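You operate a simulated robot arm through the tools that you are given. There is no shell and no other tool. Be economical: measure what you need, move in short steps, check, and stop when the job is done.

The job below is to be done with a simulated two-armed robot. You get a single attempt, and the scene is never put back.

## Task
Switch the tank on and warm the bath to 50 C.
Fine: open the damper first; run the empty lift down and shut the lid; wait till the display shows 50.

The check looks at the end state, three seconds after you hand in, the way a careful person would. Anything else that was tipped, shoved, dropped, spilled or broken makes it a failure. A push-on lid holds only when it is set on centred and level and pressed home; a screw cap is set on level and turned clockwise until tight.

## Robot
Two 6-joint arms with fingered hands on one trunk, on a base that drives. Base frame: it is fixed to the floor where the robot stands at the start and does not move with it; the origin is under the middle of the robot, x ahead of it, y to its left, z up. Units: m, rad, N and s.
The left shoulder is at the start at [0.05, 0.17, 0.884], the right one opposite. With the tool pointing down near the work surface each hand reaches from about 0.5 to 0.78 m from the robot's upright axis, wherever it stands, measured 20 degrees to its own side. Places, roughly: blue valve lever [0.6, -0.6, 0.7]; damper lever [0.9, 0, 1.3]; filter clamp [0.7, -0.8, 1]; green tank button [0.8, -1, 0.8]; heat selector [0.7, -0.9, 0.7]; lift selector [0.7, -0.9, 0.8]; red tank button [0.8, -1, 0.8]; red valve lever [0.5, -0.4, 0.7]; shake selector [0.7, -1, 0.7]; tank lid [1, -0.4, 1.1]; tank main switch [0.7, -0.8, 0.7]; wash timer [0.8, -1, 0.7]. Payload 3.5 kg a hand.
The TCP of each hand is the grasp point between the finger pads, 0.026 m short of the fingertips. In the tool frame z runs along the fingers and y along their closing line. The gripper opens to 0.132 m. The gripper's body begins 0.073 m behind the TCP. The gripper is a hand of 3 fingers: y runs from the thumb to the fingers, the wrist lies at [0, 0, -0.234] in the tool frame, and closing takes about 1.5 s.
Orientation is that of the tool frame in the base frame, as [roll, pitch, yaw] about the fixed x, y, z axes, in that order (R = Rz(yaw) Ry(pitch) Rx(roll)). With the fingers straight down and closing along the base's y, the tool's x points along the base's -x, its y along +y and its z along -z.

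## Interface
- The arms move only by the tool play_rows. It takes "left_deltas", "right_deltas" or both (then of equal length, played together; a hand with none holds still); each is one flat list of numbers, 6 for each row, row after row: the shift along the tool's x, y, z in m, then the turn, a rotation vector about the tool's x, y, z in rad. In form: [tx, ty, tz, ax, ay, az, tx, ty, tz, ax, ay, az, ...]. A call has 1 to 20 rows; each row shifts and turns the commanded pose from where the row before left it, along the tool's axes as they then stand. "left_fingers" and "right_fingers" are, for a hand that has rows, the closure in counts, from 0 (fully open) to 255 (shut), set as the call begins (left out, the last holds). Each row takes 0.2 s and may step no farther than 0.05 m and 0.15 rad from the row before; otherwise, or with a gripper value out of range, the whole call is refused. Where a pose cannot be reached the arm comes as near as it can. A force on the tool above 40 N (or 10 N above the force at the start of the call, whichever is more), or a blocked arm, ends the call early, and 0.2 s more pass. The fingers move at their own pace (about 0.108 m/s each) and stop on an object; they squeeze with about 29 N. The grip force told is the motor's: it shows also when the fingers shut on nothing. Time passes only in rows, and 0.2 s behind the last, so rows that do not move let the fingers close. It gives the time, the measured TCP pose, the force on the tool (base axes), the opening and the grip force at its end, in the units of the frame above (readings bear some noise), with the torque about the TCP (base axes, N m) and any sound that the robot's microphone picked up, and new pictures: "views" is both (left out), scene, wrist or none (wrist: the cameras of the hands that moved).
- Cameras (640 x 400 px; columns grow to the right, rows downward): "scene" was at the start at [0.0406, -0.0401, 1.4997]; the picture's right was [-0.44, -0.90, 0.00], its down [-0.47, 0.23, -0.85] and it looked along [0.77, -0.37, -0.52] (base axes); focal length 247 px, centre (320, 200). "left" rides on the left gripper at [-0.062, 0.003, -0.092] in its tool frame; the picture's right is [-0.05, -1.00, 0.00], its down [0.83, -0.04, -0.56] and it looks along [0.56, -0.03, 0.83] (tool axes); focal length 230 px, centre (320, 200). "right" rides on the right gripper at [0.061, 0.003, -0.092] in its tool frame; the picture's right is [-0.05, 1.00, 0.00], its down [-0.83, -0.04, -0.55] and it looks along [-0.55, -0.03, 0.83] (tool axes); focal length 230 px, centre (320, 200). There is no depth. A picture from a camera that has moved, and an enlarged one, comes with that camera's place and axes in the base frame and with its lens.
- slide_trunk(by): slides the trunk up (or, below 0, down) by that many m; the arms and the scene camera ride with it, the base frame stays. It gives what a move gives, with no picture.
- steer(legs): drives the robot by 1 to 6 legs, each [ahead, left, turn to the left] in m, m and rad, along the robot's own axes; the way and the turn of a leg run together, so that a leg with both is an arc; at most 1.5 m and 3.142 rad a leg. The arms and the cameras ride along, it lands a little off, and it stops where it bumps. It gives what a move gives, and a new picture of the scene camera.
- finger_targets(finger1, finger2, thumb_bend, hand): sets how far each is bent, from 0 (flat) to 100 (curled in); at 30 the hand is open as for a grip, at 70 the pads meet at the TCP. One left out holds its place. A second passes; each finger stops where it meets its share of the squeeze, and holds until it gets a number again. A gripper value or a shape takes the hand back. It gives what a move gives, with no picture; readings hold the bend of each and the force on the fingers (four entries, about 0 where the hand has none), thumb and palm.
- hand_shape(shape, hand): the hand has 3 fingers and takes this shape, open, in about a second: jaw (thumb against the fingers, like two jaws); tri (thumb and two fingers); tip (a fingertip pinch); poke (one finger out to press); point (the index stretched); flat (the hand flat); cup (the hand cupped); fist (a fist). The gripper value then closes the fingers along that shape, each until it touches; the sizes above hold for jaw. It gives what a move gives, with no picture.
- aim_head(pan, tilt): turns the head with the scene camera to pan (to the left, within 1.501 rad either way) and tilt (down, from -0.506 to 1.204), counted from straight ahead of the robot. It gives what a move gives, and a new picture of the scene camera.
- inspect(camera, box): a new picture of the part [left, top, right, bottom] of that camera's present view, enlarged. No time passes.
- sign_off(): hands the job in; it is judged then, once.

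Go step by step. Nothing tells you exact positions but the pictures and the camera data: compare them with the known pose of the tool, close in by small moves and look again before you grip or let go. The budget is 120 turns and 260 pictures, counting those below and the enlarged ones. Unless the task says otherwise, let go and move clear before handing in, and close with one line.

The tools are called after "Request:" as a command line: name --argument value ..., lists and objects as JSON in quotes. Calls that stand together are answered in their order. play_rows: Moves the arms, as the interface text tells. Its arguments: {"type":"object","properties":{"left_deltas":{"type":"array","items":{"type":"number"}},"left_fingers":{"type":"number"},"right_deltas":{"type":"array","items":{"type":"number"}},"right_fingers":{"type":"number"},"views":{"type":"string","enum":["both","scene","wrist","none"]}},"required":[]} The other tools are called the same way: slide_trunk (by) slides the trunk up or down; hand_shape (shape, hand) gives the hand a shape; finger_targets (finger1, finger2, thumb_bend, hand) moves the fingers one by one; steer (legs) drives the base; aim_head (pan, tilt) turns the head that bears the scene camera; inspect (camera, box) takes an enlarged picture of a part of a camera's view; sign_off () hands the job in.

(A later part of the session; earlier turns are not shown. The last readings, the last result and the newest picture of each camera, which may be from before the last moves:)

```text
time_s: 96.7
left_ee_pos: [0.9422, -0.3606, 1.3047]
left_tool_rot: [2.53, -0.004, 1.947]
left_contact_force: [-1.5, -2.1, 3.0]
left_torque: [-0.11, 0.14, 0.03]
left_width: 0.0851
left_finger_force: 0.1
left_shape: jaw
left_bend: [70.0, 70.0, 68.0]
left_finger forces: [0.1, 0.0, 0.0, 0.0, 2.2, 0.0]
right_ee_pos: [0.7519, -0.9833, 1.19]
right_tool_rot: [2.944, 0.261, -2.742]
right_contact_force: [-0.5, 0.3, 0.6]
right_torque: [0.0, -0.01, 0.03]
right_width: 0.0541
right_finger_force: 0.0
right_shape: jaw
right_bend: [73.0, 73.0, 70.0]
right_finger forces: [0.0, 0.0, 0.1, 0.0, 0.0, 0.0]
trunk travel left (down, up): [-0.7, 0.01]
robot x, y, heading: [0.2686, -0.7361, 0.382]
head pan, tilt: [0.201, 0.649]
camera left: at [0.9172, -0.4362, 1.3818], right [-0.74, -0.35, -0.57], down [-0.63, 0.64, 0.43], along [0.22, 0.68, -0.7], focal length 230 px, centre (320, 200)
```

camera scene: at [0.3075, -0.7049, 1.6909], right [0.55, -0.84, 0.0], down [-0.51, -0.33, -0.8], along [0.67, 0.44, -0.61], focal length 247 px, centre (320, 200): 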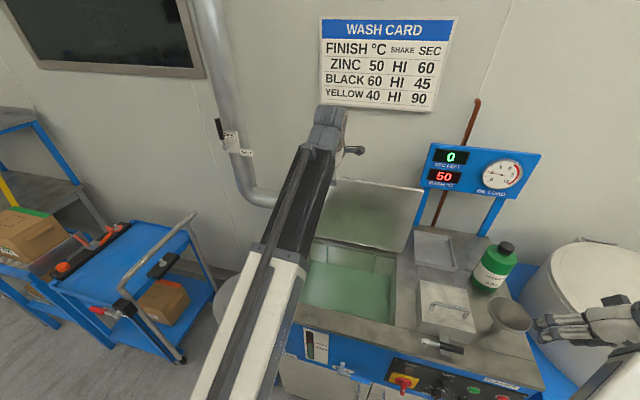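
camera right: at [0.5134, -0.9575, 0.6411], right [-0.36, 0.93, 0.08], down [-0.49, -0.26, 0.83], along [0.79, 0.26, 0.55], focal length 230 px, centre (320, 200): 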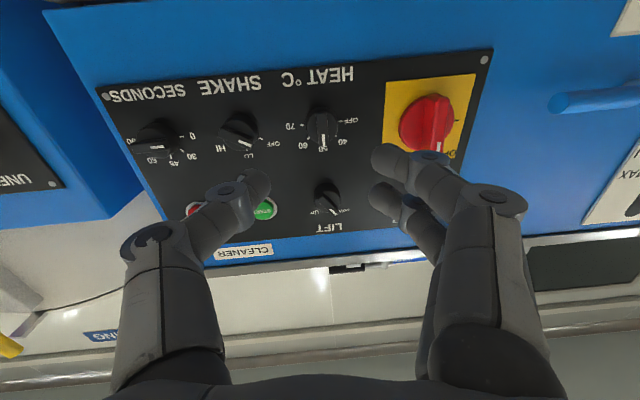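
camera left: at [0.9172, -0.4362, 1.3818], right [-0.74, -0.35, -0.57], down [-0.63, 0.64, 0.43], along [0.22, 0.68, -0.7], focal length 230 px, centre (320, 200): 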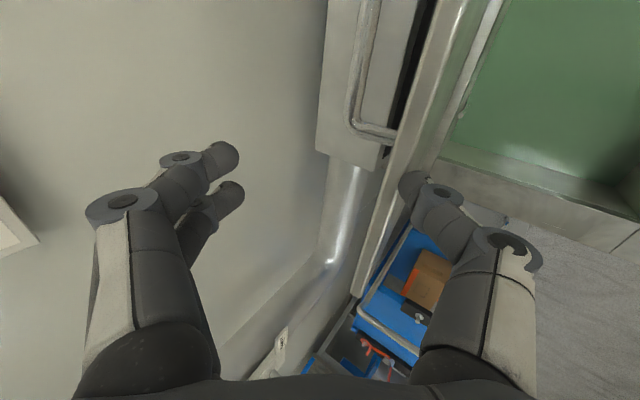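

The fingers are now well behind the lid, and the thumb just touches its front. I ease back 1.5 cm, then lower the straddling hand 6 cm.

Request:
play_rows --left_deltas '[0, -0.0125, -0.0085, 0, 0, 0, 0, -0.0115, 0.0165, 0, 0, 0, 0, -0.0115, 0.0165, 0, 0, 0, 0, -0.0115, 0.0165, 0, 0, 0]' --views "wrist"

```text
time_s: 97.7
left_ee_pos: [0.9265, -0.3646, 1.2439]
left_tool_rot: [2.528, -0.003, 1.949]
left_contact_force: [-0.5, 0.2, 0.7]
left_torque: [-0.02, -0.02, 0.01]
left_width: 0.0854
left_finger_force: 0.0
left_shape: jaw
left_bend: [70.0, 70.0, 68.0]
left_finger forces: [0.0, 0.0, 0.0, 0.1, 0.1, 0.0]
right_ee_pos: [0.7523, -0.9838, 1.1902]
right_tool_rot: [2.946, 0.26, -2.744]
right_contact_force: [0.4, -0.2, -0.4]
right_torque: [0.03, 0.03, 0.0]
right_width: 0.0538
right_finger_force: 0.0
right_shape: jaw
right_bend: [73.0, 73.0, 70.0]
right_finger forces: [0.0, 0.0, 0.0, 0.0, 0.1, 0.0]
trunk travel left (down, up): [-0.7, 0.01]
robot x, y, heading: [0.2708, -0.7367, 0.385]
head pan, tilt: [0.201, 0.649]
camera left: at [0.9037, -0.4411, 1.3205], right [-0.74, -0.35, -0.57], down [-0.63, 0.64, 0.43], along [0.22, 0.69, -0.7], focal length 230 px, centre (320, 200)
```

left: 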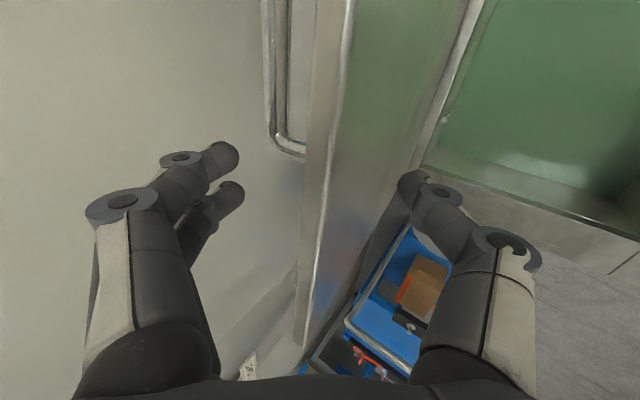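

The lid edge is straddled, fingers behind it. I pull forward 8 cm to test the hinge.

Request:
play_rows --left_deltas '[0, -0.0123, -0.0086, 0, 0, 0, 0, -0.0123, -0.0086, 0, 0, 0, 0, -0.0123, -0.0086, 0, 0, 0, 0, -0.0123, -0.0086, 0, 0, 0, 0, -0.0123, -0.0086, 0, 0, 0]' --views "wrist"

```text
time_s: 98.8
left_ee_pos: [0.8565, -0.3914, 1.2438]
left_tool_rot: [2.53, -0.005, 1.948]
left_contact_force: [0.6, 0.5, -0.1]
left_torque: [-0.02, 0.02, -0.02]
left_width: 0.0864
left_finger_force: 0.1
left_shape: jaw
left_bend: [70.0, 69.0, 68.0]
left_finger forces: [0.2, 0.8, 0.0, 0.1, 0.0, 0.0]
right_ee_pos: [0.7525, -0.9822, 1.19]
right_tool_rot: [2.944, 0.261, -2.745]
right_contact_force: [-0.4, -0.6, 0.3]
right_torque: [-0.03, 0.03, 0.03]
right_width: 0.0541
right_finger_force: 0.0
right_shape: jaw
right_bend: [73.0, 73.0, 70.0]
right_finger forces: [0.1, 0.0, 0.0, 0.1, 0.0, 0.0]
trunk travel left (down, up): [-0.7, 0.01]
robot x, y, heading: [0.2687, -0.7379, 0.382]
head pan, tilt: [0.201, 0.649]
camera left: at [0.8331, -0.4686, 1.3204], right [-0.74, -0.35, -0.57], down [-0.63, 0.64, 0.43], along [0.22, 0.69, -0.7], focal length 230 px, centre (320, 200)
```

left: 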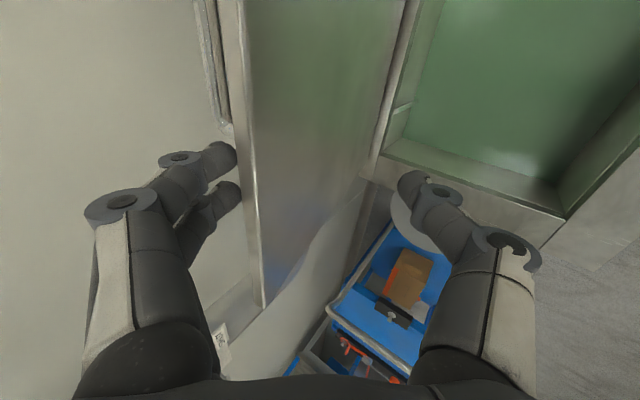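

The lid follows with under 1 N. I carry it on along its arc to about 35° forward, where it lines up with the hand.

Request:
play_rows --left_deltas '[0, -0.0211, -0.0035, 0, 0, 0, 0, -0.0211, -0.0035, 0, 0, 0, 0, -0.0211, -0.0035, 0, 0, 0]' --views "wrist"

```text
time_s: 99.7
left_ee_pos: [0.8022, -0.4132, 1.2156]
left_tool_rot: [2.53, -0.004, 1.948]
left_contact_force: [1.8, 0.2, 0.7]
left_torque: [0.01, -0.02, 0.0]
left_width: 0.0864
left_finger_force: 0.0
left_shape: jaw
left_bend: [70.0, 70.0, 68.0]
left_finger forces: [0.1, 0.6, 0.0, 0.0, 0.0, 0.1]
right_ee_pos: [0.7529, -0.9827, 1.19]
right_tool_rot: [2.944, 0.26, -2.744]
right_contact_force: [-0.8, -0.5, 0.2]
right_torque: [0.01, 0.02, 0.02]
right_width: 0.054
right_finger_force: 0.1
right_shape: jaw
right_bend: [73.0, 73.0, 70.0]
right_finger forces: [0.0, 0.1, 0.0, 0.0, 0.0, 0.0]
trunk travel left (down, up): [-0.7, 0.01]
robot x, y, heading: [0.271, -0.7411, 0.38]
head pan, tilt: [0.201, 0.649]
camera left: at [0.7789, -0.4899, 1.2925], right [-0.74, -0.35, -0.57], down [-0.63, 0.64, 0.43], along [0.22, 0.69, -0.7], focal length 230 px, centre (320, 200)
```

left: 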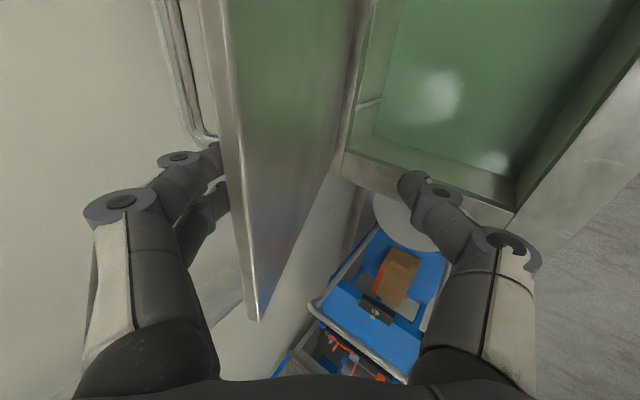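

The lid leans forward about 20° and still rests on the fingers, so the hinge has friction. I continue.

Request:
play_rows --left_deltas '[0, -0.0211, -0.0035, 0, 0, 0, 0, -0.0211, -0.0035, 0, 0, 0, 0, -0.0211, -0.0035, 0, 0, 0, 0, 0, 0, 0, 0, 0]' --views "both"

```text
time_s: 100.7
left_ee_pos: [0.7583, -0.4315, 1.1932]
left_tool_rot: [2.534, -0.005, 1.948]
left_contact_force: [0.4, 0.1, 0.6]
left_torque: [-0.02, 0.01, 0.02]
left_width: 0.0863
left_finger_force: 0.0
left_shape: jaw
left_bend: [70.0, 70.0, 68.0]
left_finger forces: [0.1, 0.4, 0.1, 0.0, 0.0, 0.0]
left hand out of reach, approached as far as the arm can: row 3
right_ee_pos: [0.7525, -0.9818, 1.1904]
right_tool_rot: [2.944, 0.26, -2.743]
right_contact_force: [1.0, -0.3, 0.4]
right_torque: [0.02, 0.01, -0.02]
right_width: 0.0543
right_finger_force: 0.2
right_shape: jaw
right_bend: [73.0, 73.0, 70.0]
right_finger forces: [0.1, 0.1, 0.1, 0.0, 0.0, 0.0]
trunk travel left (down, up): [-0.7, 0.01]
robot x, y, heading: [0.2696, -0.7393, 0.378]
head pan, tilt: [0.201, 0.649]
camera scene: at [0.3053, -0.7057, 1.691], right [0.55, -0.84, 0.0], down [-0.51, -0.33, -0.8], along [0.67, 0.44, -0.6], focal length 247 px, centre (320, 200)
camera left: at [0.7347, -0.5076, 1.2696], right [-0.74, -0.35, -0.57], down [-0.63, 0.64, 0.43], along [0.22, 0.68, -0.7], focal length 230 px, centre (320, 200)
```

scene: 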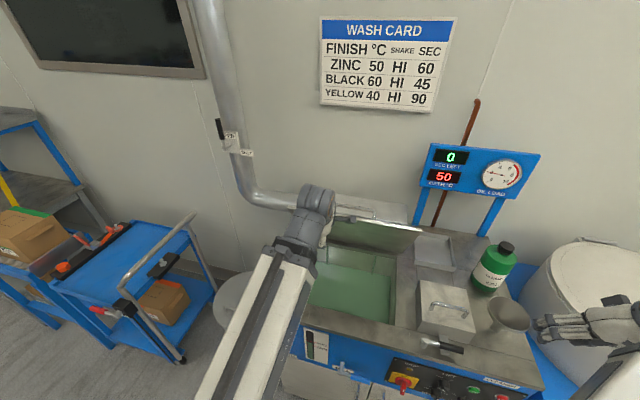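
left: 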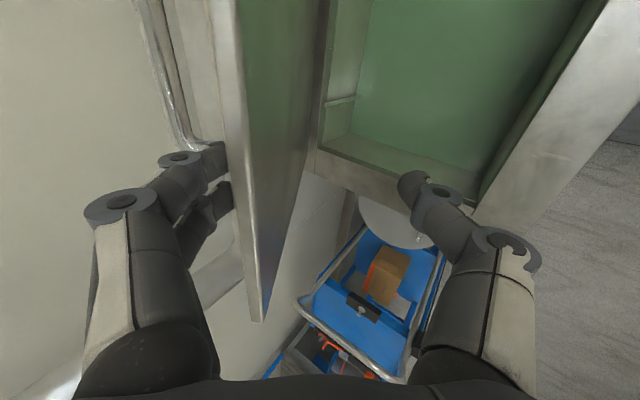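

The lid stays where it is put. I lower the trunk a little and then drive back in alternation, to carry the lid on down.

Request:
slide_trunk --by -0.03

Request:
steer --legs '[[-0.06, 0, 0]]'

Request:
slide_trunk --by -0.04

Request:
inspect --camera "left" --box '[0, 0, 640, 400]'

```text
time_s: 101.4
left_ee_pos: [0.758, -0.4334, 1.1637]
left_tool_rot: [2.53, -0.005, 1.943]
left_contact_force: [-0.8, -14.2, 10.2]
left_torque: [0.42, -0.5, -0.78]
left_width: 0.0858
left_finger_force: 0.0
left_shape: jaw
left_bend: [71.0, 70.0, 68.0]
left_finger forces: [17.0, 4.2, 0.0, 0.0, 0.1, 0.0]
right_ee_pos: [0.7523, -0.9844, 1.1596]
right_tool_rot: [2.942, 0.263, -2.745]
right_contact_force: [0.4, -0.1, -0.1]
right_torque: [-0.02, 0.02, -0.04]
right_width: 0.054
right_finger_force: 0.2
right_shape: jaw
right_bend: [73.0, 73.0, 70.0]
right_finger forces: [0.0, 0.0, 0.0, 0.0, 0.0, 0.0]
trunk travel left (down, up): [-0.67, 0.04]
robot x, y, heading: [0.2739, -0.7377, 0.374]
head pan, tilt: [0.201, 0.649]
```

```text
time_s: 102.4
left_ee_pos: [0.7023, -0.4539, 1.1622]
left_tool_rot: [2.53, -0.005, 1.947]
left_contact_force: [-0.4, 0.2, 1.6]
left_torque: [-0.02, -0.03, 0.03]
left_width: 0.0858
left_finger_force: 0.0
left_shape: jaw
left_bend: [70.0, 70.0, 68.0]
left_finger forces: [0.0, 0.2, 0.0, 0.0, 0.0, 0.0]
right_ee_pos: [0.6958, -1.0055, 1.1599]
right_tool_rot: [2.946, 0.262, -2.745]
right_contact_force: [-0.4, 0.4, 1.3]
right_torque: [0.01, 0.01, -0.01]
right_width: 0.0541
right_finger_force: 0.2
right_shape: jaw
right_bend: [73.0, 73.0, 70.0]
right_finger forces: [0.0, 0.1, 0.0, 0.0, 0.0, 0.0]
trunk travel left (down, up): [-0.67, 0.04]
robot x, y, heading: [0.2132, -0.7566, 0.374]
head pan, tilt: [0.201, 0.649]
camera scene: at [0.2481, -0.7284, 1.661], right [0.55, -0.84, 0.0], down [-0.51, -0.33, -0.8], along [0.67, 0.44, -0.6], focal length 247 px, centre (320, 200)
```

scene: 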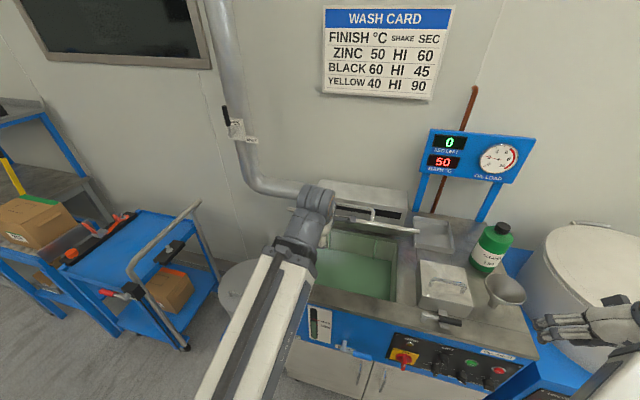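

```text
time_s: 103.2
left_ee_pos: [0.7021, -0.454, 1.1229]
left_tool_rot: [2.531, -0.003, 1.949]
left_contact_force: [-5.7, -2.5, 6.2]
left_torque: [0.13, -0.36, -0.04]
left_width: 0.0844
left_finger_force: 0.1
left_shape: jaw
left_bend: [71.0, 71.0, 68.0]
left_finger forces: [5.0, 4.8, 0.1, 0.1, 0.1, 0.0]
right_ee_pos: [0.696, -1.0049, 1.12]
right_tool_rot: [2.944, 0.26, -2.745]
right_contact_force: [0.2, -0.4, 0.0]
right_torque: [0.02, 0.01, 0.0]
right_width: 0.0538
right_finger_force: 0.2
right_shape: jaw
right_bend: [73.0, 73.0, 70.0]
right_finger forces: [0.1, 0.1, 0.1, 0.0, 0.0, 0.1]
trunk travel left (down, up): [-0.63, 0.08]
robot x, y, heading: [0.2142, -0.7634, 0.378]
head pan, tilt: [0.201, 0.649]
```

```text
1.00 times, centred on (320, 200) of left (not enlarged: the box is as wide or as high as the picture)
camera zoom: at [0.6782, -0.5302, 1.2002], right [-0.74, -0.35, -0.57], down [-0.63, 0.64, 0.43], along [0.22, 0.68, -0.7], focal length 230 px, centre (320, 200)
```

zoom: 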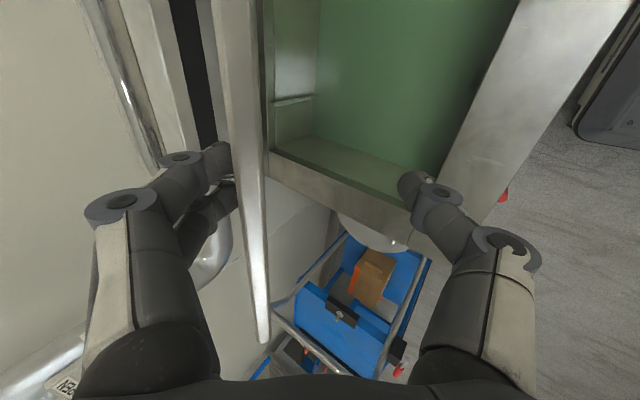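

The lid is at about 45–50°. I level the hand somewhat and continue lower.

Request:
play_rows --left_deltas '[0, 0, 0, -0.15, 0, 0, 0, 0, 0, -0.15, 0, 0, 0, 0, 0, -0.05, 0, 0]' --views "none"

Request:
steer --legs '[[-0.04, 0, 0]]'

Request:
slide_trunk --by -0.05

Request:
inspect --camera "left" --box '[0, 0, 640, 400]'

```text
time_s: 104.0
left_ee_pos: [0.7664, -0.434, 1.1508]
left_tool_rot: [2.18, -0.001, 1.954]
left_contact_force: [-20.4, 29.7, 12.3]
left_torque: [-0.78, -0.75, 1.57]
left_width: 0.0838
left_finger_force: 0.1
left_shape: jaw
left_bend: [70.0, 73.0, 68.0]
left_finger forces: [4.5, 43.1, 0.0, 0.0, 0.0, 0.1]
left hand out of reach, approached as far as the arm can: row 1, 2, 3
right_ee_pos: [0.694, -1.0011, 1.1212]
right_tool_rot: [2.948, 0.264, -2.743]
right_contact_force: [-0.7, -0.6, -0.2]
right_torque: [0.02, 0.0, 0.02]
right_width: 0.0538
right_finger_force: 0.0
right_shape: jaw
right_bend: [73.0, 73.0, 70.0]
right_finger forces: [0.0, 0.0, 0.0, 0.0, 0.0, 0.0]
trunk travel left (down, up): [-0.63, 0.08]
robot x, y, heading: [0.2164, -0.7621, 0.386]
head pan, tilt: [0.201, 0.649]
```

```text
time_s: 104.9
left_ee_pos: [0.7334, -0.4584, 1.1489]
left_tool_rot: [2.182, -0.004, 1.945]
left_contact_force: [-0.4, 0.1, -0.1]
left_torque: [0.02, -0.01, 0.01]
left_width: 0.0857
left_finger_force: 0.0
left_shape: jaw
left_bend: [70.0, 70.0, 68.0]
left_finger forces: [0.0, 0.0, 0.0, 0.1, 0.0, 0.1]
right_ee_pos: [0.6589, -1.0221, 1.1202]
right_tool_rot: [2.945, 0.262, -2.745]
right_contact_force: [-0.4, -0.6, 0.0]
right_torque: [0.02, -0.03, 0.02]
right_width: 0.0538
right_finger_force: 0.1
right_shape: jaw
right_bend: [73.0, 73.0, 70.0]
right_finger forces: [0.0, 0.0, 0.0, 0.0, 0.0, 0.0]
trunk travel left (down, up): [-0.63, 0.08]
robot x, y, heading: [0.1762, -0.7737, 0.38]
head pan, tilt: [0.201, 0.649]
camera scene: at [0.2108, -0.7444, 1.621], right [0.55, -0.84, 0.0], down [-0.51, -0.33, -0.8], along [0.67, 0.44, -0.6], focal length 247 px, centre (320, 200)
```

scene: 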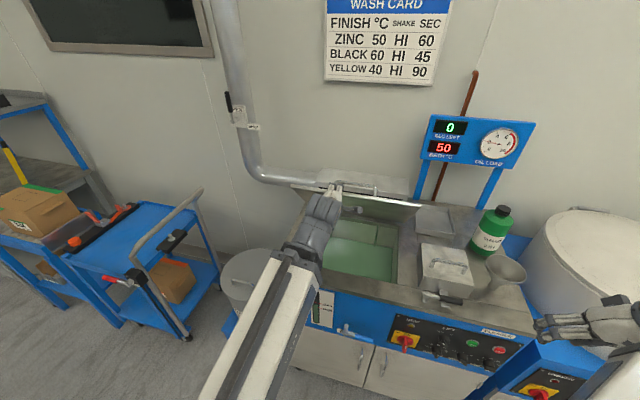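

```text
time_s: 105.6
left_ee_pos: [0.7289, -0.459, 1.1216]
left_tool_rot: [2.156, -0.001, 1.946]
left_contact_force: [-18.2, -5.9, 25.6]
left_torque: [0.73, -1.83, 0.3]
left_width: 0.0907
left_finger_force: 0.1
left_shape: jaw
left_bend: [67.0, 69.0, 68.0]
left_finger forces: [10.5, 24.3, 0.1, 0.0, 0.1, 0.0]
right_ee_pos: [0.6546, -1.0217, 1.0826]
right_tool_rot: [2.944, 0.263, -2.746]
right_contact_force: [-0.4, 0.3, 1.1]
right_torque: [0.01, -0.01, 0.02]
right_width: 0.0542
right_finger_force: 0.1
right_shape: jaw
right_bend: [73.0, 73.0, 70.0]
right_finger forces: [0.1, 0.0, 0.0, 0.1, 0.1, 0.0]
trunk travel left (down, up): [-0.592, 0.118]
robot x, y, heading: [0.1742, -0.7767, 0.373]
head pan, tilt: [0.201, 0.649]
stopped: the force on the tool passed its limit at 46 N (the readings are from after the stop); the commanded pose is now the measured one
```

```text
1.00 times, centred on (320, 200) of left (not enlarged: the box is as wide or as high as the picture)
camera zoom: at [0.6822, -0.5438, 1.1748], right [-0.5, -0.25, -0.83], down [-0.76, 0.6, 0.27], along [0.43, 0.76, -0.48], focal length 230 px, centre (320, 200)
```

zoom: 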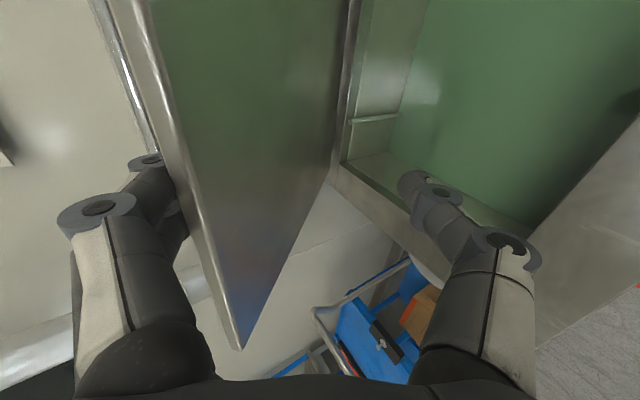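

The lid's edge pressed into the finger roots. I drive straight back so that the fingertips draw the lid down.

Request:
steer --legs '[[-0.07, 0, 0]]'

Request:
inspect --camera "left" --box '[0, 0, 640, 400]'

```text
time_s: 106.6
left_ee_pos: [0.6654, -0.4833, 1.1176]
left_tool_rot: [2.172, -0.003, 1.945]
left_contact_force: [-1.3, 1.2, 0.3]
left_torque: [0.01, 0.0, -0.02]
left_width: 0.0859
left_finger_force: 0.0
left_shape: jaw
left_bend: [70.0, 70.0, 68.0]
left_finger forces: [0.0, 0.0, 0.0, 0.0, 0.0, 0.0]
right_ee_pos: [0.5922, -1.0468, 1.0819]
right_tool_rot: [2.944, 0.261, -2.744]
right_contact_force: [0.0, 0.1, -1.2]
right_torque: [0.0, -0.01, 0.03]
right_width: 0.054
right_finger_force: 0.0
right_shape: jaw
right_bend: [73.0, 73.0, 70.0]
right_finger forces: [0.1, 0.1, 0.0, 0.1, 0.0, 0.0]
trunk travel left (down, up): [-0.592, 0.118]
robot x, y, heading: [0.1151, -0.799, 0.376]
head pan, tilt: [0.201, 0.649]
camera scene: at [0.1449, -0.7696, 1.583], right [0.55, -0.84, 0.0], down [-0.51, -0.33, -0.8], along [0.67, 0.44, -0.6], focal length 247 px, centre (320, 200)
```

scene: 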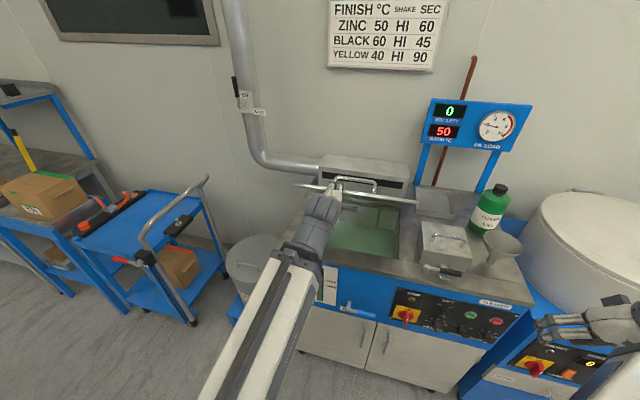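

```text
1.00 times, centred on (320, 200) of left (not enlarged: the box is as wide or as high as the picture)
camera zoom: at [0.6198, -0.5682, 1.1704], right [-0.51, -0.25, -0.82], down [-0.75, 0.6, 0.28], along [0.42, 0.76, -0.49], focal length 230 px, centre (320, 200)
```

zoom: 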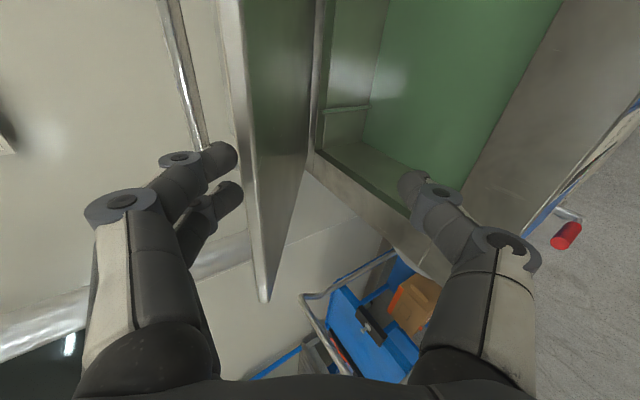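

The lid stands free inside the open jaw at about 48°. I go on: lower, back, lower.

Request:
slide_trunk --by -0.045

Request:
steer --legs '[[-0.03, 0, 0]]'

Request:
slide_trunk --by -0.03

Request:
inspect --camera "left" --box '[0, 0, 640, 400]'

```text
time_s: 107.2
left_ee_pos: [0.6628, -0.4841, 1.0918]
left_tool_rot: [2.15, -0.002, 1.945]
left_contact_force: [-24.2, -8.2, 20.9]
left_torque: [0.79, -2.06, 0.19]
left_width: 0.0897
left_finger_force: 0.1
left_shape: jaw
left_bend: [66.0, 71.0, 68.0]
left_finger forces: [10.3, 26.0, 0.1, 0.0, 0.0, 0.0]
right_ee_pos: [0.5894, -1.0476, 1.0498]
right_tool_rot: [2.946, 0.265, -2.744]
right_contact_force: [-0.5, 0.7, -0.5]
right_torque: [0.03, 0.01, -0.04]
right_width: 0.0542
right_finger_force: 0.0
right_shape: jaw
right_bend: [73.0, 73.0, 70.0]
right_finger forces: [0.1, 0.1, 0.0, 0.0, 0.0, 0.1]
trunk travel left (down, up): [-0.559, 0.151]
robot x, y, heading: [0.1119, -0.7998, 0.375]
head pan, tilt: [0.201, 0.649]
stopped: the force on the tool passed its limit at 45 N (the readings are from after the stop); the commanded pose is now the measured one
```

```text
time_s: 108.0
left_ee_pos: [0.639, -0.4952, 1.0863]
left_tool_rot: [2.162, -0.002, 1.945]
left_contact_force: [-0.2, -0.2, 0.2]
left_torque: [0.0, 0.02, 0.03]
left_width: 0.0857
left_finger_force: 0.1
left_shape: jaw
left_bend: [70.0, 70.0, 68.0]
left_finger forces: [0.1, 0.0, 0.0, 0.1, 0.0, 0.0]
right_ee_pos: [0.5647, -1.057, 1.0492]
right_tool_rot: [2.945, 0.262, -2.745]
right_contact_force: [-0.4, 0.7, 0.3]
right_torque: [0.01, -0.04, 0.01]
right_width: 0.0541
right_finger_force: 0.0
right_shape: jaw
right_bend: [73.0, 73.0, 70.0]
right_finger forces: [0.0, 0.0, 0.1, 0.0, 0.0, 0.0]
trunk travel left (down, up): [-0.559, 0.151]
robot x, y, heading: [0.0839, -0.8099, 0.376]
head pan, tilt: [0.201, 0.649]
camera scene: at [0.1169, -0.7807, 1.55], right [0.55, -0.84, 0.0], down [-0.51, -0.33, -0.8], along [0.67, 0.44, -0.6], focal length 247 px, centre (320, 200)
```

scene: 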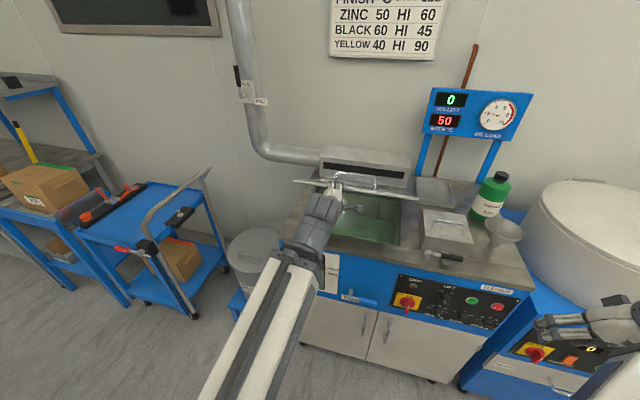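

```text
time_s: 108.8
left_ee_pos: [0.6388, -0.4941, 1.0559]
left_tool_rot: [2.162, -0.002, 1.945]
left_contact_force: [-0.8, -0.3, -1.0]
left_torque: [0.01, 0.02, -0.03]
left_width: 0.0856
left_finger_force: 0.0
left_shape: jaw
left_bend: [70.0, 70.0, 68.0]
left_finger forces: [0.1, 0.1, 0.1, 0.0, 0.0, 0.0]
right_ee_pos: [0.5647, -1.0575, 1.0196]
right_tool_rot: [2.945, 0.259, -2.745]
right_contact_force: [1.1, 1.3, -0.7]
right_torque: [0.01, -0.03, -0.01]
right_width: 0.0543
right_finger_force: 0.1
right_shape: jaw
right_bend: [73.0, 73.0, 70.0]
right_finger forces: [0.0, 0.1, 0.0, 0.0, 0.1, 0.0]
trunk travel left (down, up): [-0.529, 0.181]
robot x, y, heading: [0.0829, -0.8147, 0.378]
head pan, tilt: [0.201, 0.649]
```

```text
1.00 times, centred on (320, 200) of left (not enlarged: the box is as wide or as high as the picture)
camera zoom: at [0.5916, -0.5794, 1.1097], right [-0.5, -0.25, -0.83], down [-0.75, 0.6, 0.28], along [0.43, 0.76, -0.49], focal length 230 px, centre (320, 200)
```

zoom: 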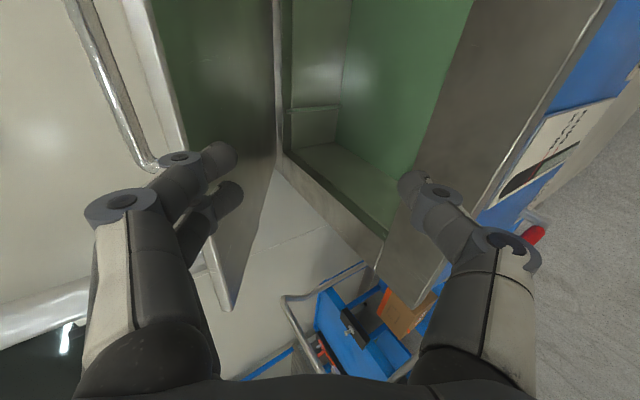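

The lid stands by itself at about 50° and my fingers have slipped to its underside. I back out, close the fingers, go above and push it down from outside.

Request:
steer --legs '[[-0.12, 0, 0]]'

Request:
slide_trunk --by 0.15

Request:
play_rows --left_deltas '[0, 0, 0, 0.14, 0, 0, 0, 0, 0, 0.14, 0, 0, 0, 0, 0, 0.14, 0, 0]' --left_fingers 255 --views "both"

```text
time_s: 110.0
left_ee_pos: [0.5281, -0.5394, 1.0568]
left_tool_rot: [2.164, -0.002, 1.944]
left_contact_force: [-1.4, 0.7, 0.5]
left_torque: [-0.02, -0.06, 0.0]
left_width: 0.0857
left_finger_force: 0.1
left_shape: jaw
left_bend: [70.0, 70.0, 68.0]
left_finger forces: [0.0, 0.0, 0.0, 0.0, 0.0, 0.0]
right_ee_pos: [0.4525, -1.1021, 1.0191]
right_tool_rot: [2.944, 0.26, -2.746]
right_contact_force: [0.1, 0.6, 0.4]
right_torque: [-0.01, -0.03, 0.0]
right_width: 0.054
right_finger_force: 0.1
right_shape: jaw
right_bend: [73.0, 73.0, 70.0]
right_finger forces: [0.0, 0.1, 0.0, 0.1, 0.1, 0.0]
trunk travel left (down, up): [-0.529, 0.181]
robot x, y, heading: [-0.0296, -0.8588, 0.377]
head pan, tilt: [0.201, 0.649]
camera scene: at [0.0057, -0.8247, 1.5201], right [0.55, -0.84, 0.0], down [-0.51, -0.33, -0.8], along [0.67, 0.43, -0.6], focal length 247 px, centre (320, 200)
```

scene: 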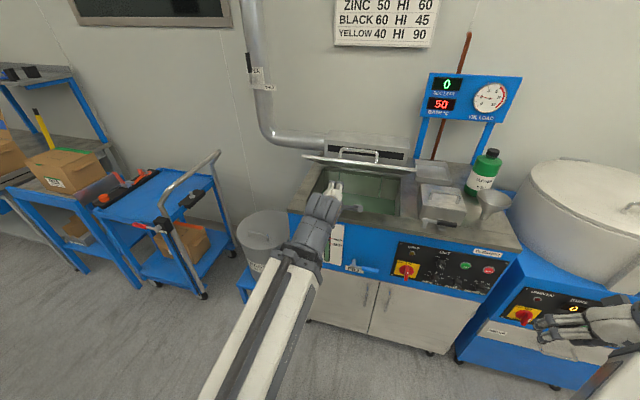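

```text
time_s: 111.8
left_ee_pos: [0.5279, -0.5382, 1.2059]
left_tool_rot: [2.163, -0.002, 1.944]
left_contact_force: [-0.1, 0.7, -1.3]
left_torque: [-0.03, -0.01, -0.05]
left_width: 0.0855
left_finger_force: 0.1
left_shape: jaw
left_bend: [70.0, 70.0, 68.0]
left_finger forces: [0.1, 0.0, 0.0, 0.0, 0.0, 0.1]
right_ee_pos: [0.453, -1.1025, 1.1689]
right_tool_rot: [2.944, 0.261, -2.745]
right_contact_force: [-0.4, -1.0, -0.3]
right_torque: [-0.02, -0.01, -0.01]
right_width: 0.054
right_finger_force: 0.1
right_shape: jaw
right_bend: [73.0, 73.0, 70.0]
right_finger forces: [0.1, 0.0, 0.0, 0.0, 0.1, 0.0]
trunk travel left (down, up): [-0.679, 0.031]
robot x, y, heading: [-0.028, -0.8554, 0.378]
head pan, tilt: [0.201, 0.649]
```

```text
time_s: 112.6
left_ee_pos: [0.5282, -0.5384, 1.204]
left_tool_rot: [2.585, -0.002, 1.943]
left_contact_force: [-0.7, 0.9, -1.0]
left_torque: [0.02, -0.03, -0.01]
left_width: 0.0002
left_finger_force: 29.4
left_shape: jaw
left_bend: [66.0, 66.0, 67.0]
left_finger forces: [0.0, 0.1, 0.1, 0.1, 0.1, 0.0]
right_ee_pos: [0.4534, -1.1018, 1.1681]
right_tool_rot: [2.941, 0.26, -2.744]
right_contact_force: [-0.1, 0.2, -0.1]
right_torque: [0.07, -0.04, -0.01]
right_width: 0.0541
right_finger_force: 0.1
right_shape: jaw
right_bend: [73.0, 73.0, 70.0]
right_finger forces: [0.0, 0.0, 0.0, 0.0, 0.0, 0.0]
trunk travel left (down, up): [-0.679, 0.031]
robot x, y, heading: [-0.0278, -0.8586, 0.378]
head pan, tilt: [0.201, 0.649]
camera scene: at [0.0064, -0.8245, 1.67], right [0.55, -0.84, 0.0], down [-0.51, -0.33, -0.8], along [0.67, 0.43, -0.6], focal length 247 px, centre (320, 200)
camera left: at [0.5071, -0.6134, 1.2852], right [-0.77, -0.36, -0.53], down [-0.61, 0.65, 0.45], along [0.18, 0.67, -0.72], focal length 230 px, centre (320, 200)
```

scene: 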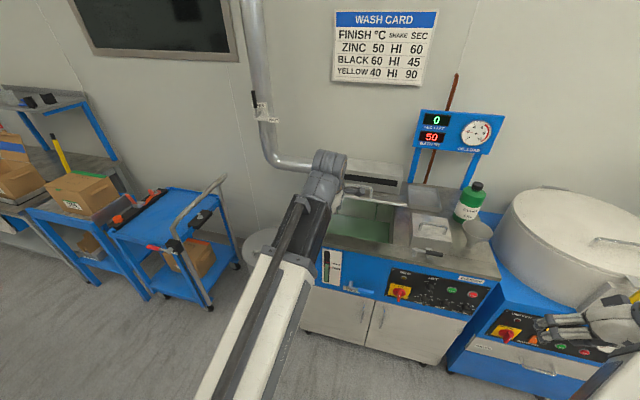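
left: 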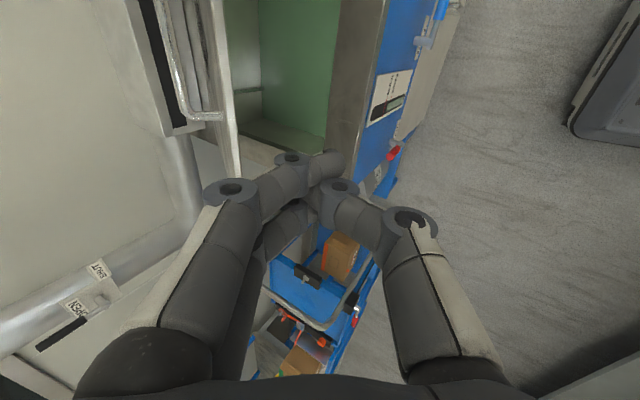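

The lid is at about 55° and its handle starts near d 0.68, so I shift the closed hand 6.5 cm left, drive in 11 cm above the edge, then reach over.

Request:
play_rows --left_deltas '[0.033, 0, 0, 0, 0, 0, 0.032, 0, 0, 0, 0, 0, 0, 0.012, -0.017, 0, 0, 0]' --views "none"

Request:
steer --legs '[[0.11, 0, 0]]'

Request:
play_rows --left_deltas '[0, 0.029, 0.019, 0, 0, 0, 0, 0.029, 0.019, 0, 0, 0, 0, 0.029, 0.019, 0, 0, 0]' --views "wrist"

```text
time_s: 113.4
left_ee_pos: [0.5028, -0.4766, 1.2265]
left_tool_rot: [2.581, -0.002, 1.944]
left_contact_force: [0.6, 0.6, 0.0]
left_torque: [-0.01, -0.01, -0.03]
left_width: 0.0
left_finger_force: 29.3
left_shape: jaw
left_bend: [66.0, 66.0, 67.0]
left_finger forces: [0.0, 0.1, 0.0, 0.0, 0.0, 0.0]
right_ee_pos: [0.4528, -1.1021, 1.1691]
right_tool_rot: [2.945, 0.258, -2.744]
right_contact_force: [-0.6, -0.5, -0.4]
right_torque: [0.03, 0.02, 0.01]
right_width: 0.0541
right_finger_force: 0.0
right_shape: jaw
right_bend: [73.0, 73.0, 70.0]
right_finger forces: [0.0, 0.1, 0.1, 0.0, 0.0, 0.0]
trunk travel left (down, up): [-0.679, 0.031]
robot x, y, heading: [-0.0239, -0.856, 0.377]
head pan, tilt: [0.201, 0.649]
```

```text
time_s: 114.6
left_ee_pos: [0.6074, -0.4371, 1.2265]
left_tool_rot: [2.584, -0.001, 1.941]
left_contact_force: [0.6, 0.5, -0.8]
left_torque: [-0.01, 0.01, -0.02]
left_width: 0.0
left_finger_force: 29.4
left_shape: jaw
left_bend: [66.0, 66.0, 67.0]
left_finger forces: [0.0, 0.1, 0.0, 0.0, 0.1, 0.0]
right_ee_pos: [0.5557, -1.0613, 1.1681]
right_tool_rot: [2.945, 0.258, -2.746]
right_contact_force: [0.4, 0.8, -0.5]
right_torque: [0.02, 0.01, 0.04]
right_width: 0.0539
right_finger_force: 0.1
right_shape: jaw
right_bend: [73.0, 73.0, 70.0]
right_finger forces: [0.1, 0.1, 0.0, 0.0, 0.1, 0.0]
trunk travel left (down, up): [-0.679, 0.031]
robot x, y, heading: [0.0712, -0.8176, 0.375]
head pan, tilt: [0.201, 0.649]
camera scene: at [0.1099, -0.7836, 1.67], right [0.55, -0.84, 0.0], down [-0.51, -0.33, -0.8], along [0.67, 0.43, -0.61], focal length 247 px, centre (320, 200)
```

scene: 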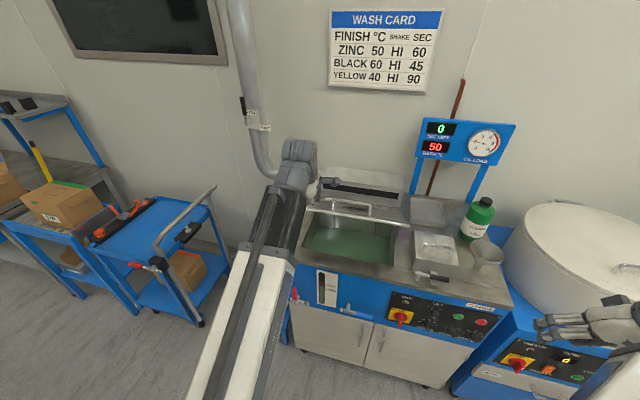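

```text
time_s: 115.4
left_ee_pos: [0.703, -0.3998, 1.224]
left_tool_rot: [2.582, -0.002, 1.941]
left_contact_force: [0.1, 0.3, -0.5]
left_torque: [0.01, 0.0, -0.02]
left_width: 0.0
left_finger_force: 29.7
left_shape: jaw
left_bend: [66.0, 66.0, 67.0]
left_finger forces: [0.0, 0.1, 0.0, 0.0, 0.0, 0.1]
right_ee_pos: [0.5561, -1.0614, 1.1688]
right_tool_rot: [2.943, 0.261, -2.748]
right_contact_force: [1.2, 0.2, 0.2]
right_torque: [0.01, 0.02, 0.02]
right_width: 0.054
right_finger_force: 0.1
right_shape: jaw
right_bend: [73.0, 73.0, 70.0]
right_finger forces: [0.1, 0.0, 0.1, 0.0, 0.0, 0.0]
trunk travel left (down, up): [-0.679, 0.031]
robot x, y, heading: [0.07, -0.816, 0.376]
head pan, tilt: [0.201, 0.649]
camera left: at [0.6836, -0.4743, 1.3039], right [-0.77, -0.36, -0.53], down [-0.61, 0.65, 0.45], along [0.19, 0.67, -0.72], focal length 230 px, centre (320, 200)
```

left: 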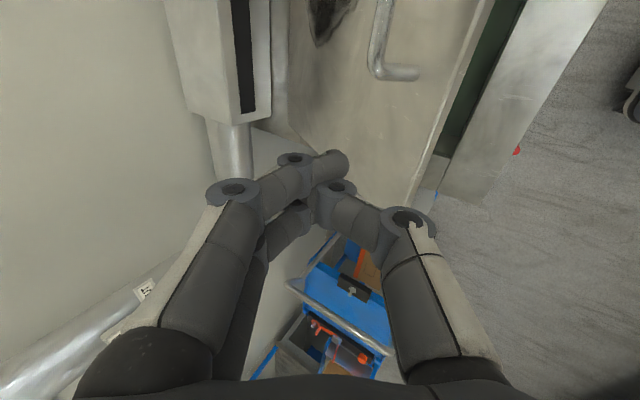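

The closed fingertips are above the lid, left of its handle. I press down along its arc.

Request:
play_rows --left_deltas '[-0.015, -0.0095, 0.0153, 0, 0, 0, 0, -0.0095, 0.0153, 0, 0, 0, 0, -0.0095, 0.0153, 0, 0, 0, 0, -0.0095, 0.0153, 0, 0, 0, 0, -0.0095, 0.0153, 0, 0, 0, 0, -0.0095, 0.0153, 0, 0, 0]' --views "both"

```text
time_s: 116.8
left_ee_pos: [0.7081, -0.414, 1.1156]
left_tool_rot: [2.584, -0.002, 1.941]
left_contact_force: [1.2, -0.6, 1.6]
left_torque: [-0.01, 0.02, 0.01]
left_width: 0.0003
left_finger_force: 29.3
left_shape: jaw
left_bend: [66.0, 66.0, 67.0]
left_finger forces: [0.1, 0.0, 0.0, 0.1, 1.0, 0.0]
right_ee_pos: [0.5549, -1.0616, 1.1692]
right_tool_rot: [2.945, 0.26, -2.747]
right_contact_force: [-0.1, 1.1, 0.6]
right_torque: [0.01, 0.01, 0.01]
right_width: 0.0537
right_finger_force: 0.0
right_shape: jaw
right_bend: [73.0, 73.0, 70.0]
right_finger forces: [0.0, 0.0, 0.0, 0.0, 0.0, 0.0]
trunk travel left (down, up): [-0.679, 0.031]
robot x, y, heading: [0.0738, -0.8168, 0.374]
head pan, tilt: [0.201, 0.649]
camera scene: at [0.108, -0.7844, 1.6701], right [0.55, -0.84, 0.0], down [-0.51, -0.33, -0.8], along [0.67, 0.43, -0.6], focal length 247 px, centre (320, 200)
camera left: at [0.6881, -0.4887, 1.1963], right [-0.77, -0.36, -0.53], down [-0.61, 0.65, 0.45], along [0.19, 0.67, -0.72], focal length 230 px, centre (320, 200)
```

scene: 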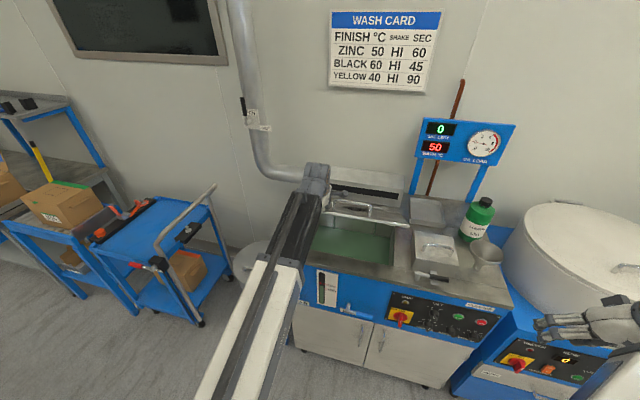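
left: 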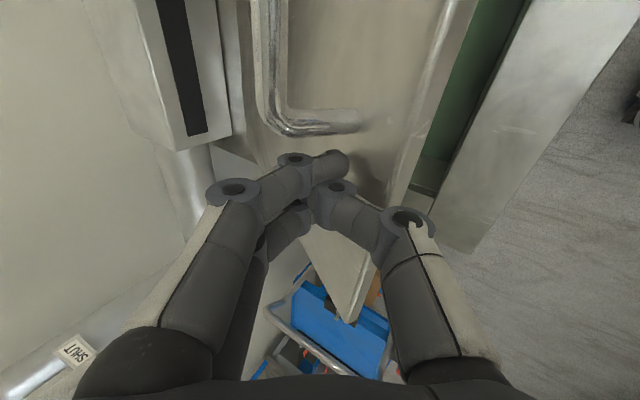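

Contact. I follow the arc down and back.

Request:
play_rows --left_deltas '[0, -0.0148, 0.0085, 0, 0, 0, 0, -0.0148, 0.0085, 0, 0, 0, 0, -0.0148, 0.0085, 0, 0, 0, 0, -0.0138, 0.0091, 0, 0, 0, 0, -0.0138, 0.0091, 0, 0, 0]' --views "both"

```text
time_s: 118.0
left_ee_pos: [0.6738, -0.4274, 1.0415]
left_tool_rot: [2.582, -0.003, 1.942]
left_contact_force: [0.2, -0.1, -0.2]
left_torque: [0.03, -0.01, 0.0]
left_width: 0.0
left_finger_force: 28.8
left_shape: jaw
left_bend: [66.0, 66.0, 67.0]
left_finger forces: [0.1, 0.0, 0.1, 0.0, 0.0, 0.0]
right_ee_pos: [0.5558, -1.0621, 1.1681]
right_tool_rot: [2.945, 0.259, -2.748]
right_contact_force: [-0.4, 0.5, 0.5]
right_torque: [-0.01, 0.01, 0.0]
right_width: 0.054
right_finger_force: 0.0
right_shape: jaw
right_bend: [73.0, 73.0, 70.0]
right_finger forces: [0.0, 0.0, 0.0, 0.1, 0.0, 0.0]
trunk travel left (down, up): [-0.679, 0.031]
robot x, y, heading: [0.0708, -0.8163, 0.38]
head pan, tilt: [0.201, 0.649]
camera scene: at [0.1081, -0.7843, 1.67], right [0.55, -0.84, 0.0], down [-0.51, -0.33, -0.8], along [0.67, 0.43, -0.6], focal length 247 px, centre (320, 200)
camera left: at [0.6531, -0.5018, 1.1206], right [-0.77, -0.36, -0.53], down [-0.61, 0.65, 0.45], along [0.19, 0.67, -0.72], focal length 230 px, centre (320, 200)
```

scene: 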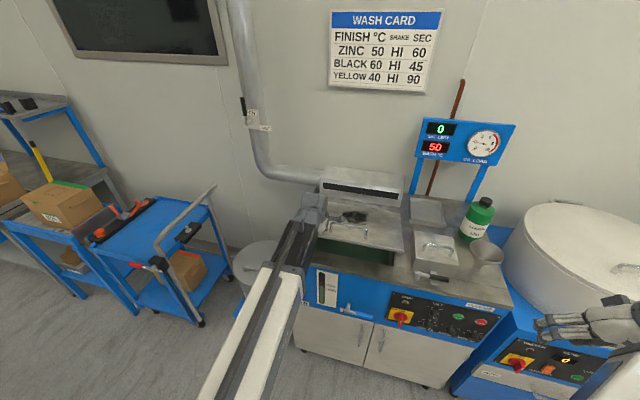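
left: 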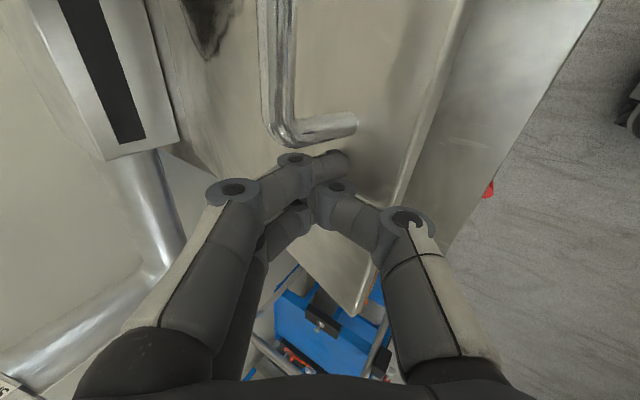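

Nearly shut. I press it down the last 5 cm gently.

Request:
play_rows --left_deltas '[0, -0.0081, 0.0092, 0, 0, 0, 0, -0.0081, 0.0092, 0, 0, 0, 0, -0.0081, 0.0092, 0, 0, 0, 0, -0.0054, 0.0061, 0, 0, 0, 0, -0.0054, 0.0061, 0, 0, 0]' --views "both"

```text
time_s: 119.2
left_ee_pos: [0.6664, -0.4298, 0.9887]
left_tool_rot: [2.584, -0.001, 1.942]
left_contact_force: [-0.2, 0.7, -0.6]
left_torque: [0.03, 0.02, -0.02]
left_width: 0.0003
left_finger_force: 29.3
left_shape: jaw
left_bend: [66.0, 66.0, 67.0]
left_finger forces: [0.0, 0.0, 0.1, 0.0, 0.0, 0.0]
right_ee_pos: [0.5542, -1.0616, 1.1693]
right_tool_rot: [2.945, 0.26, -2.747]
right_contact_force: [0.3, 0.2, 0.2]
right_torque: [0.0, -0.02, 0.0]
right_width: 0.0541
right_finger_force: 0.1
right_shape: jaw
right_bend: [73.0, 73.0, 70.0]
right_finger forces: [0.0, 0.0, 0.0, 0.0, 0.1, 0.0]
trunk travel left (down, up): [-0.679, 0.031]
robot x, y, heading: [0.0718, -0.8178, 0.371]
head pan, tilt: [0.201, 0.649]
camera scene: at [0.1081, -0.7843, 1.67], right [0.55, -0.84, 0.0], down [-0.51, -0.33, -0.8], along [0.67, 0.43, -0.6], focal length 247 px, centre (320, 200)
camera left: at [0.6455, -0.5049, 1.0687], right [-0.77, -0.36, -0.53], down [-0.61, 0.65, 0.45], along [0.19, 0.67, -0.72], focal length 230 px, centre (320, 200)
```

scene: 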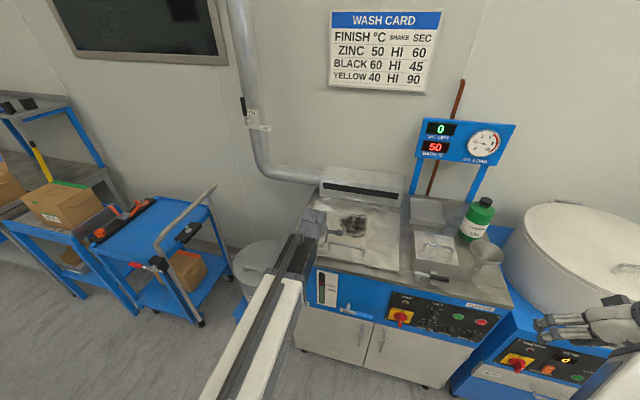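
left: 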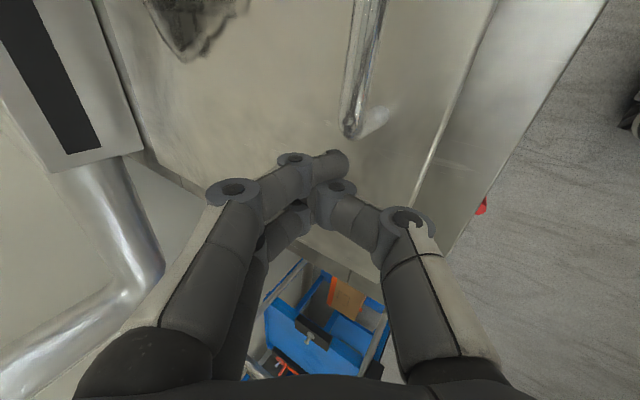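

The lid looks flat. I press until there is a real counterforce.

Request:
play_rows --left_deltas '[0, -0.0042, 0.0068, 0, 0, 0, 0, -0.0042, 0.0068, 0, 0, 0, 0, -0.0042, 0.0068, 0, 0, 0, 0, -0.0042, 0.0068, 0, 0, 0]' --views "none"

Request:
inspect --camera "scene" --box '[290, 160, 450, 280]'

```text
time_s: 120.2
left_ee_pos: [0.6654, -0.4298, 0.9581]
left_tool_rot: [2.582, -0.001, 1.943]
left_contact_force: [1.0, 0.8, 8.5]
left_torque: [-0.02, -0.03, -0.01]
left_width: 0.0001
left_finger_force: 29.0
left_shape: jaw
left_bend: [67.0, 67.0, 67.0]
left_finger forces: [0.0, 0.1, 0.1, 0.0, 0.0, 0.1]
right_ee_pos: [0.5546, -1.0614, 1.169]
right_tool_rot: [2.945, 0.262, -2.748]
right_contact_force: [-0.2, 0.3, 0.0]
right_torque: [-0.02, -0.02, 0.0]
right_width: 0.0541
right_finger_force: 0.1
right_shape: jaw
right_bend: [73.0, 73.0, 70.0]
right_finger forces: [0.2, 0.0, 0.0, 0.0, 0.1, 0.1]
trunk travel left (down, up): [-0.679, 0.031]
robot x, y, heading: [0.0701, -0.8134, 0.374]
head pan, tilt: [0.201, 0.649]
```

```text
3.33 times, centred on (370, 220) of scene
camera zoom: at [0.1072, -0.7849, 1.6703], right [0.55, -0.84, 0.0], down [-0.51, -0.33, -0.8], along [0.67, 0.43, -0.6], focal length 824 px, centre (153, 133)
```

zoom: 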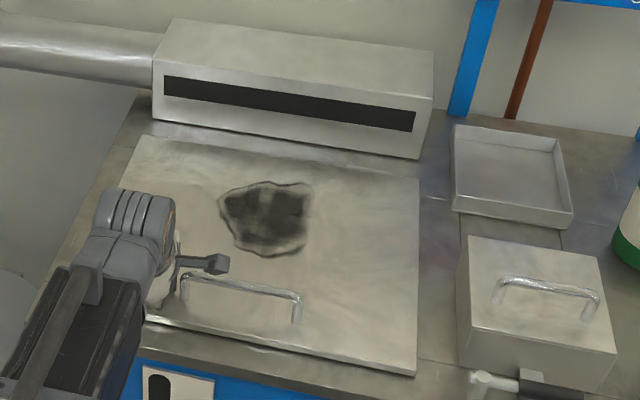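

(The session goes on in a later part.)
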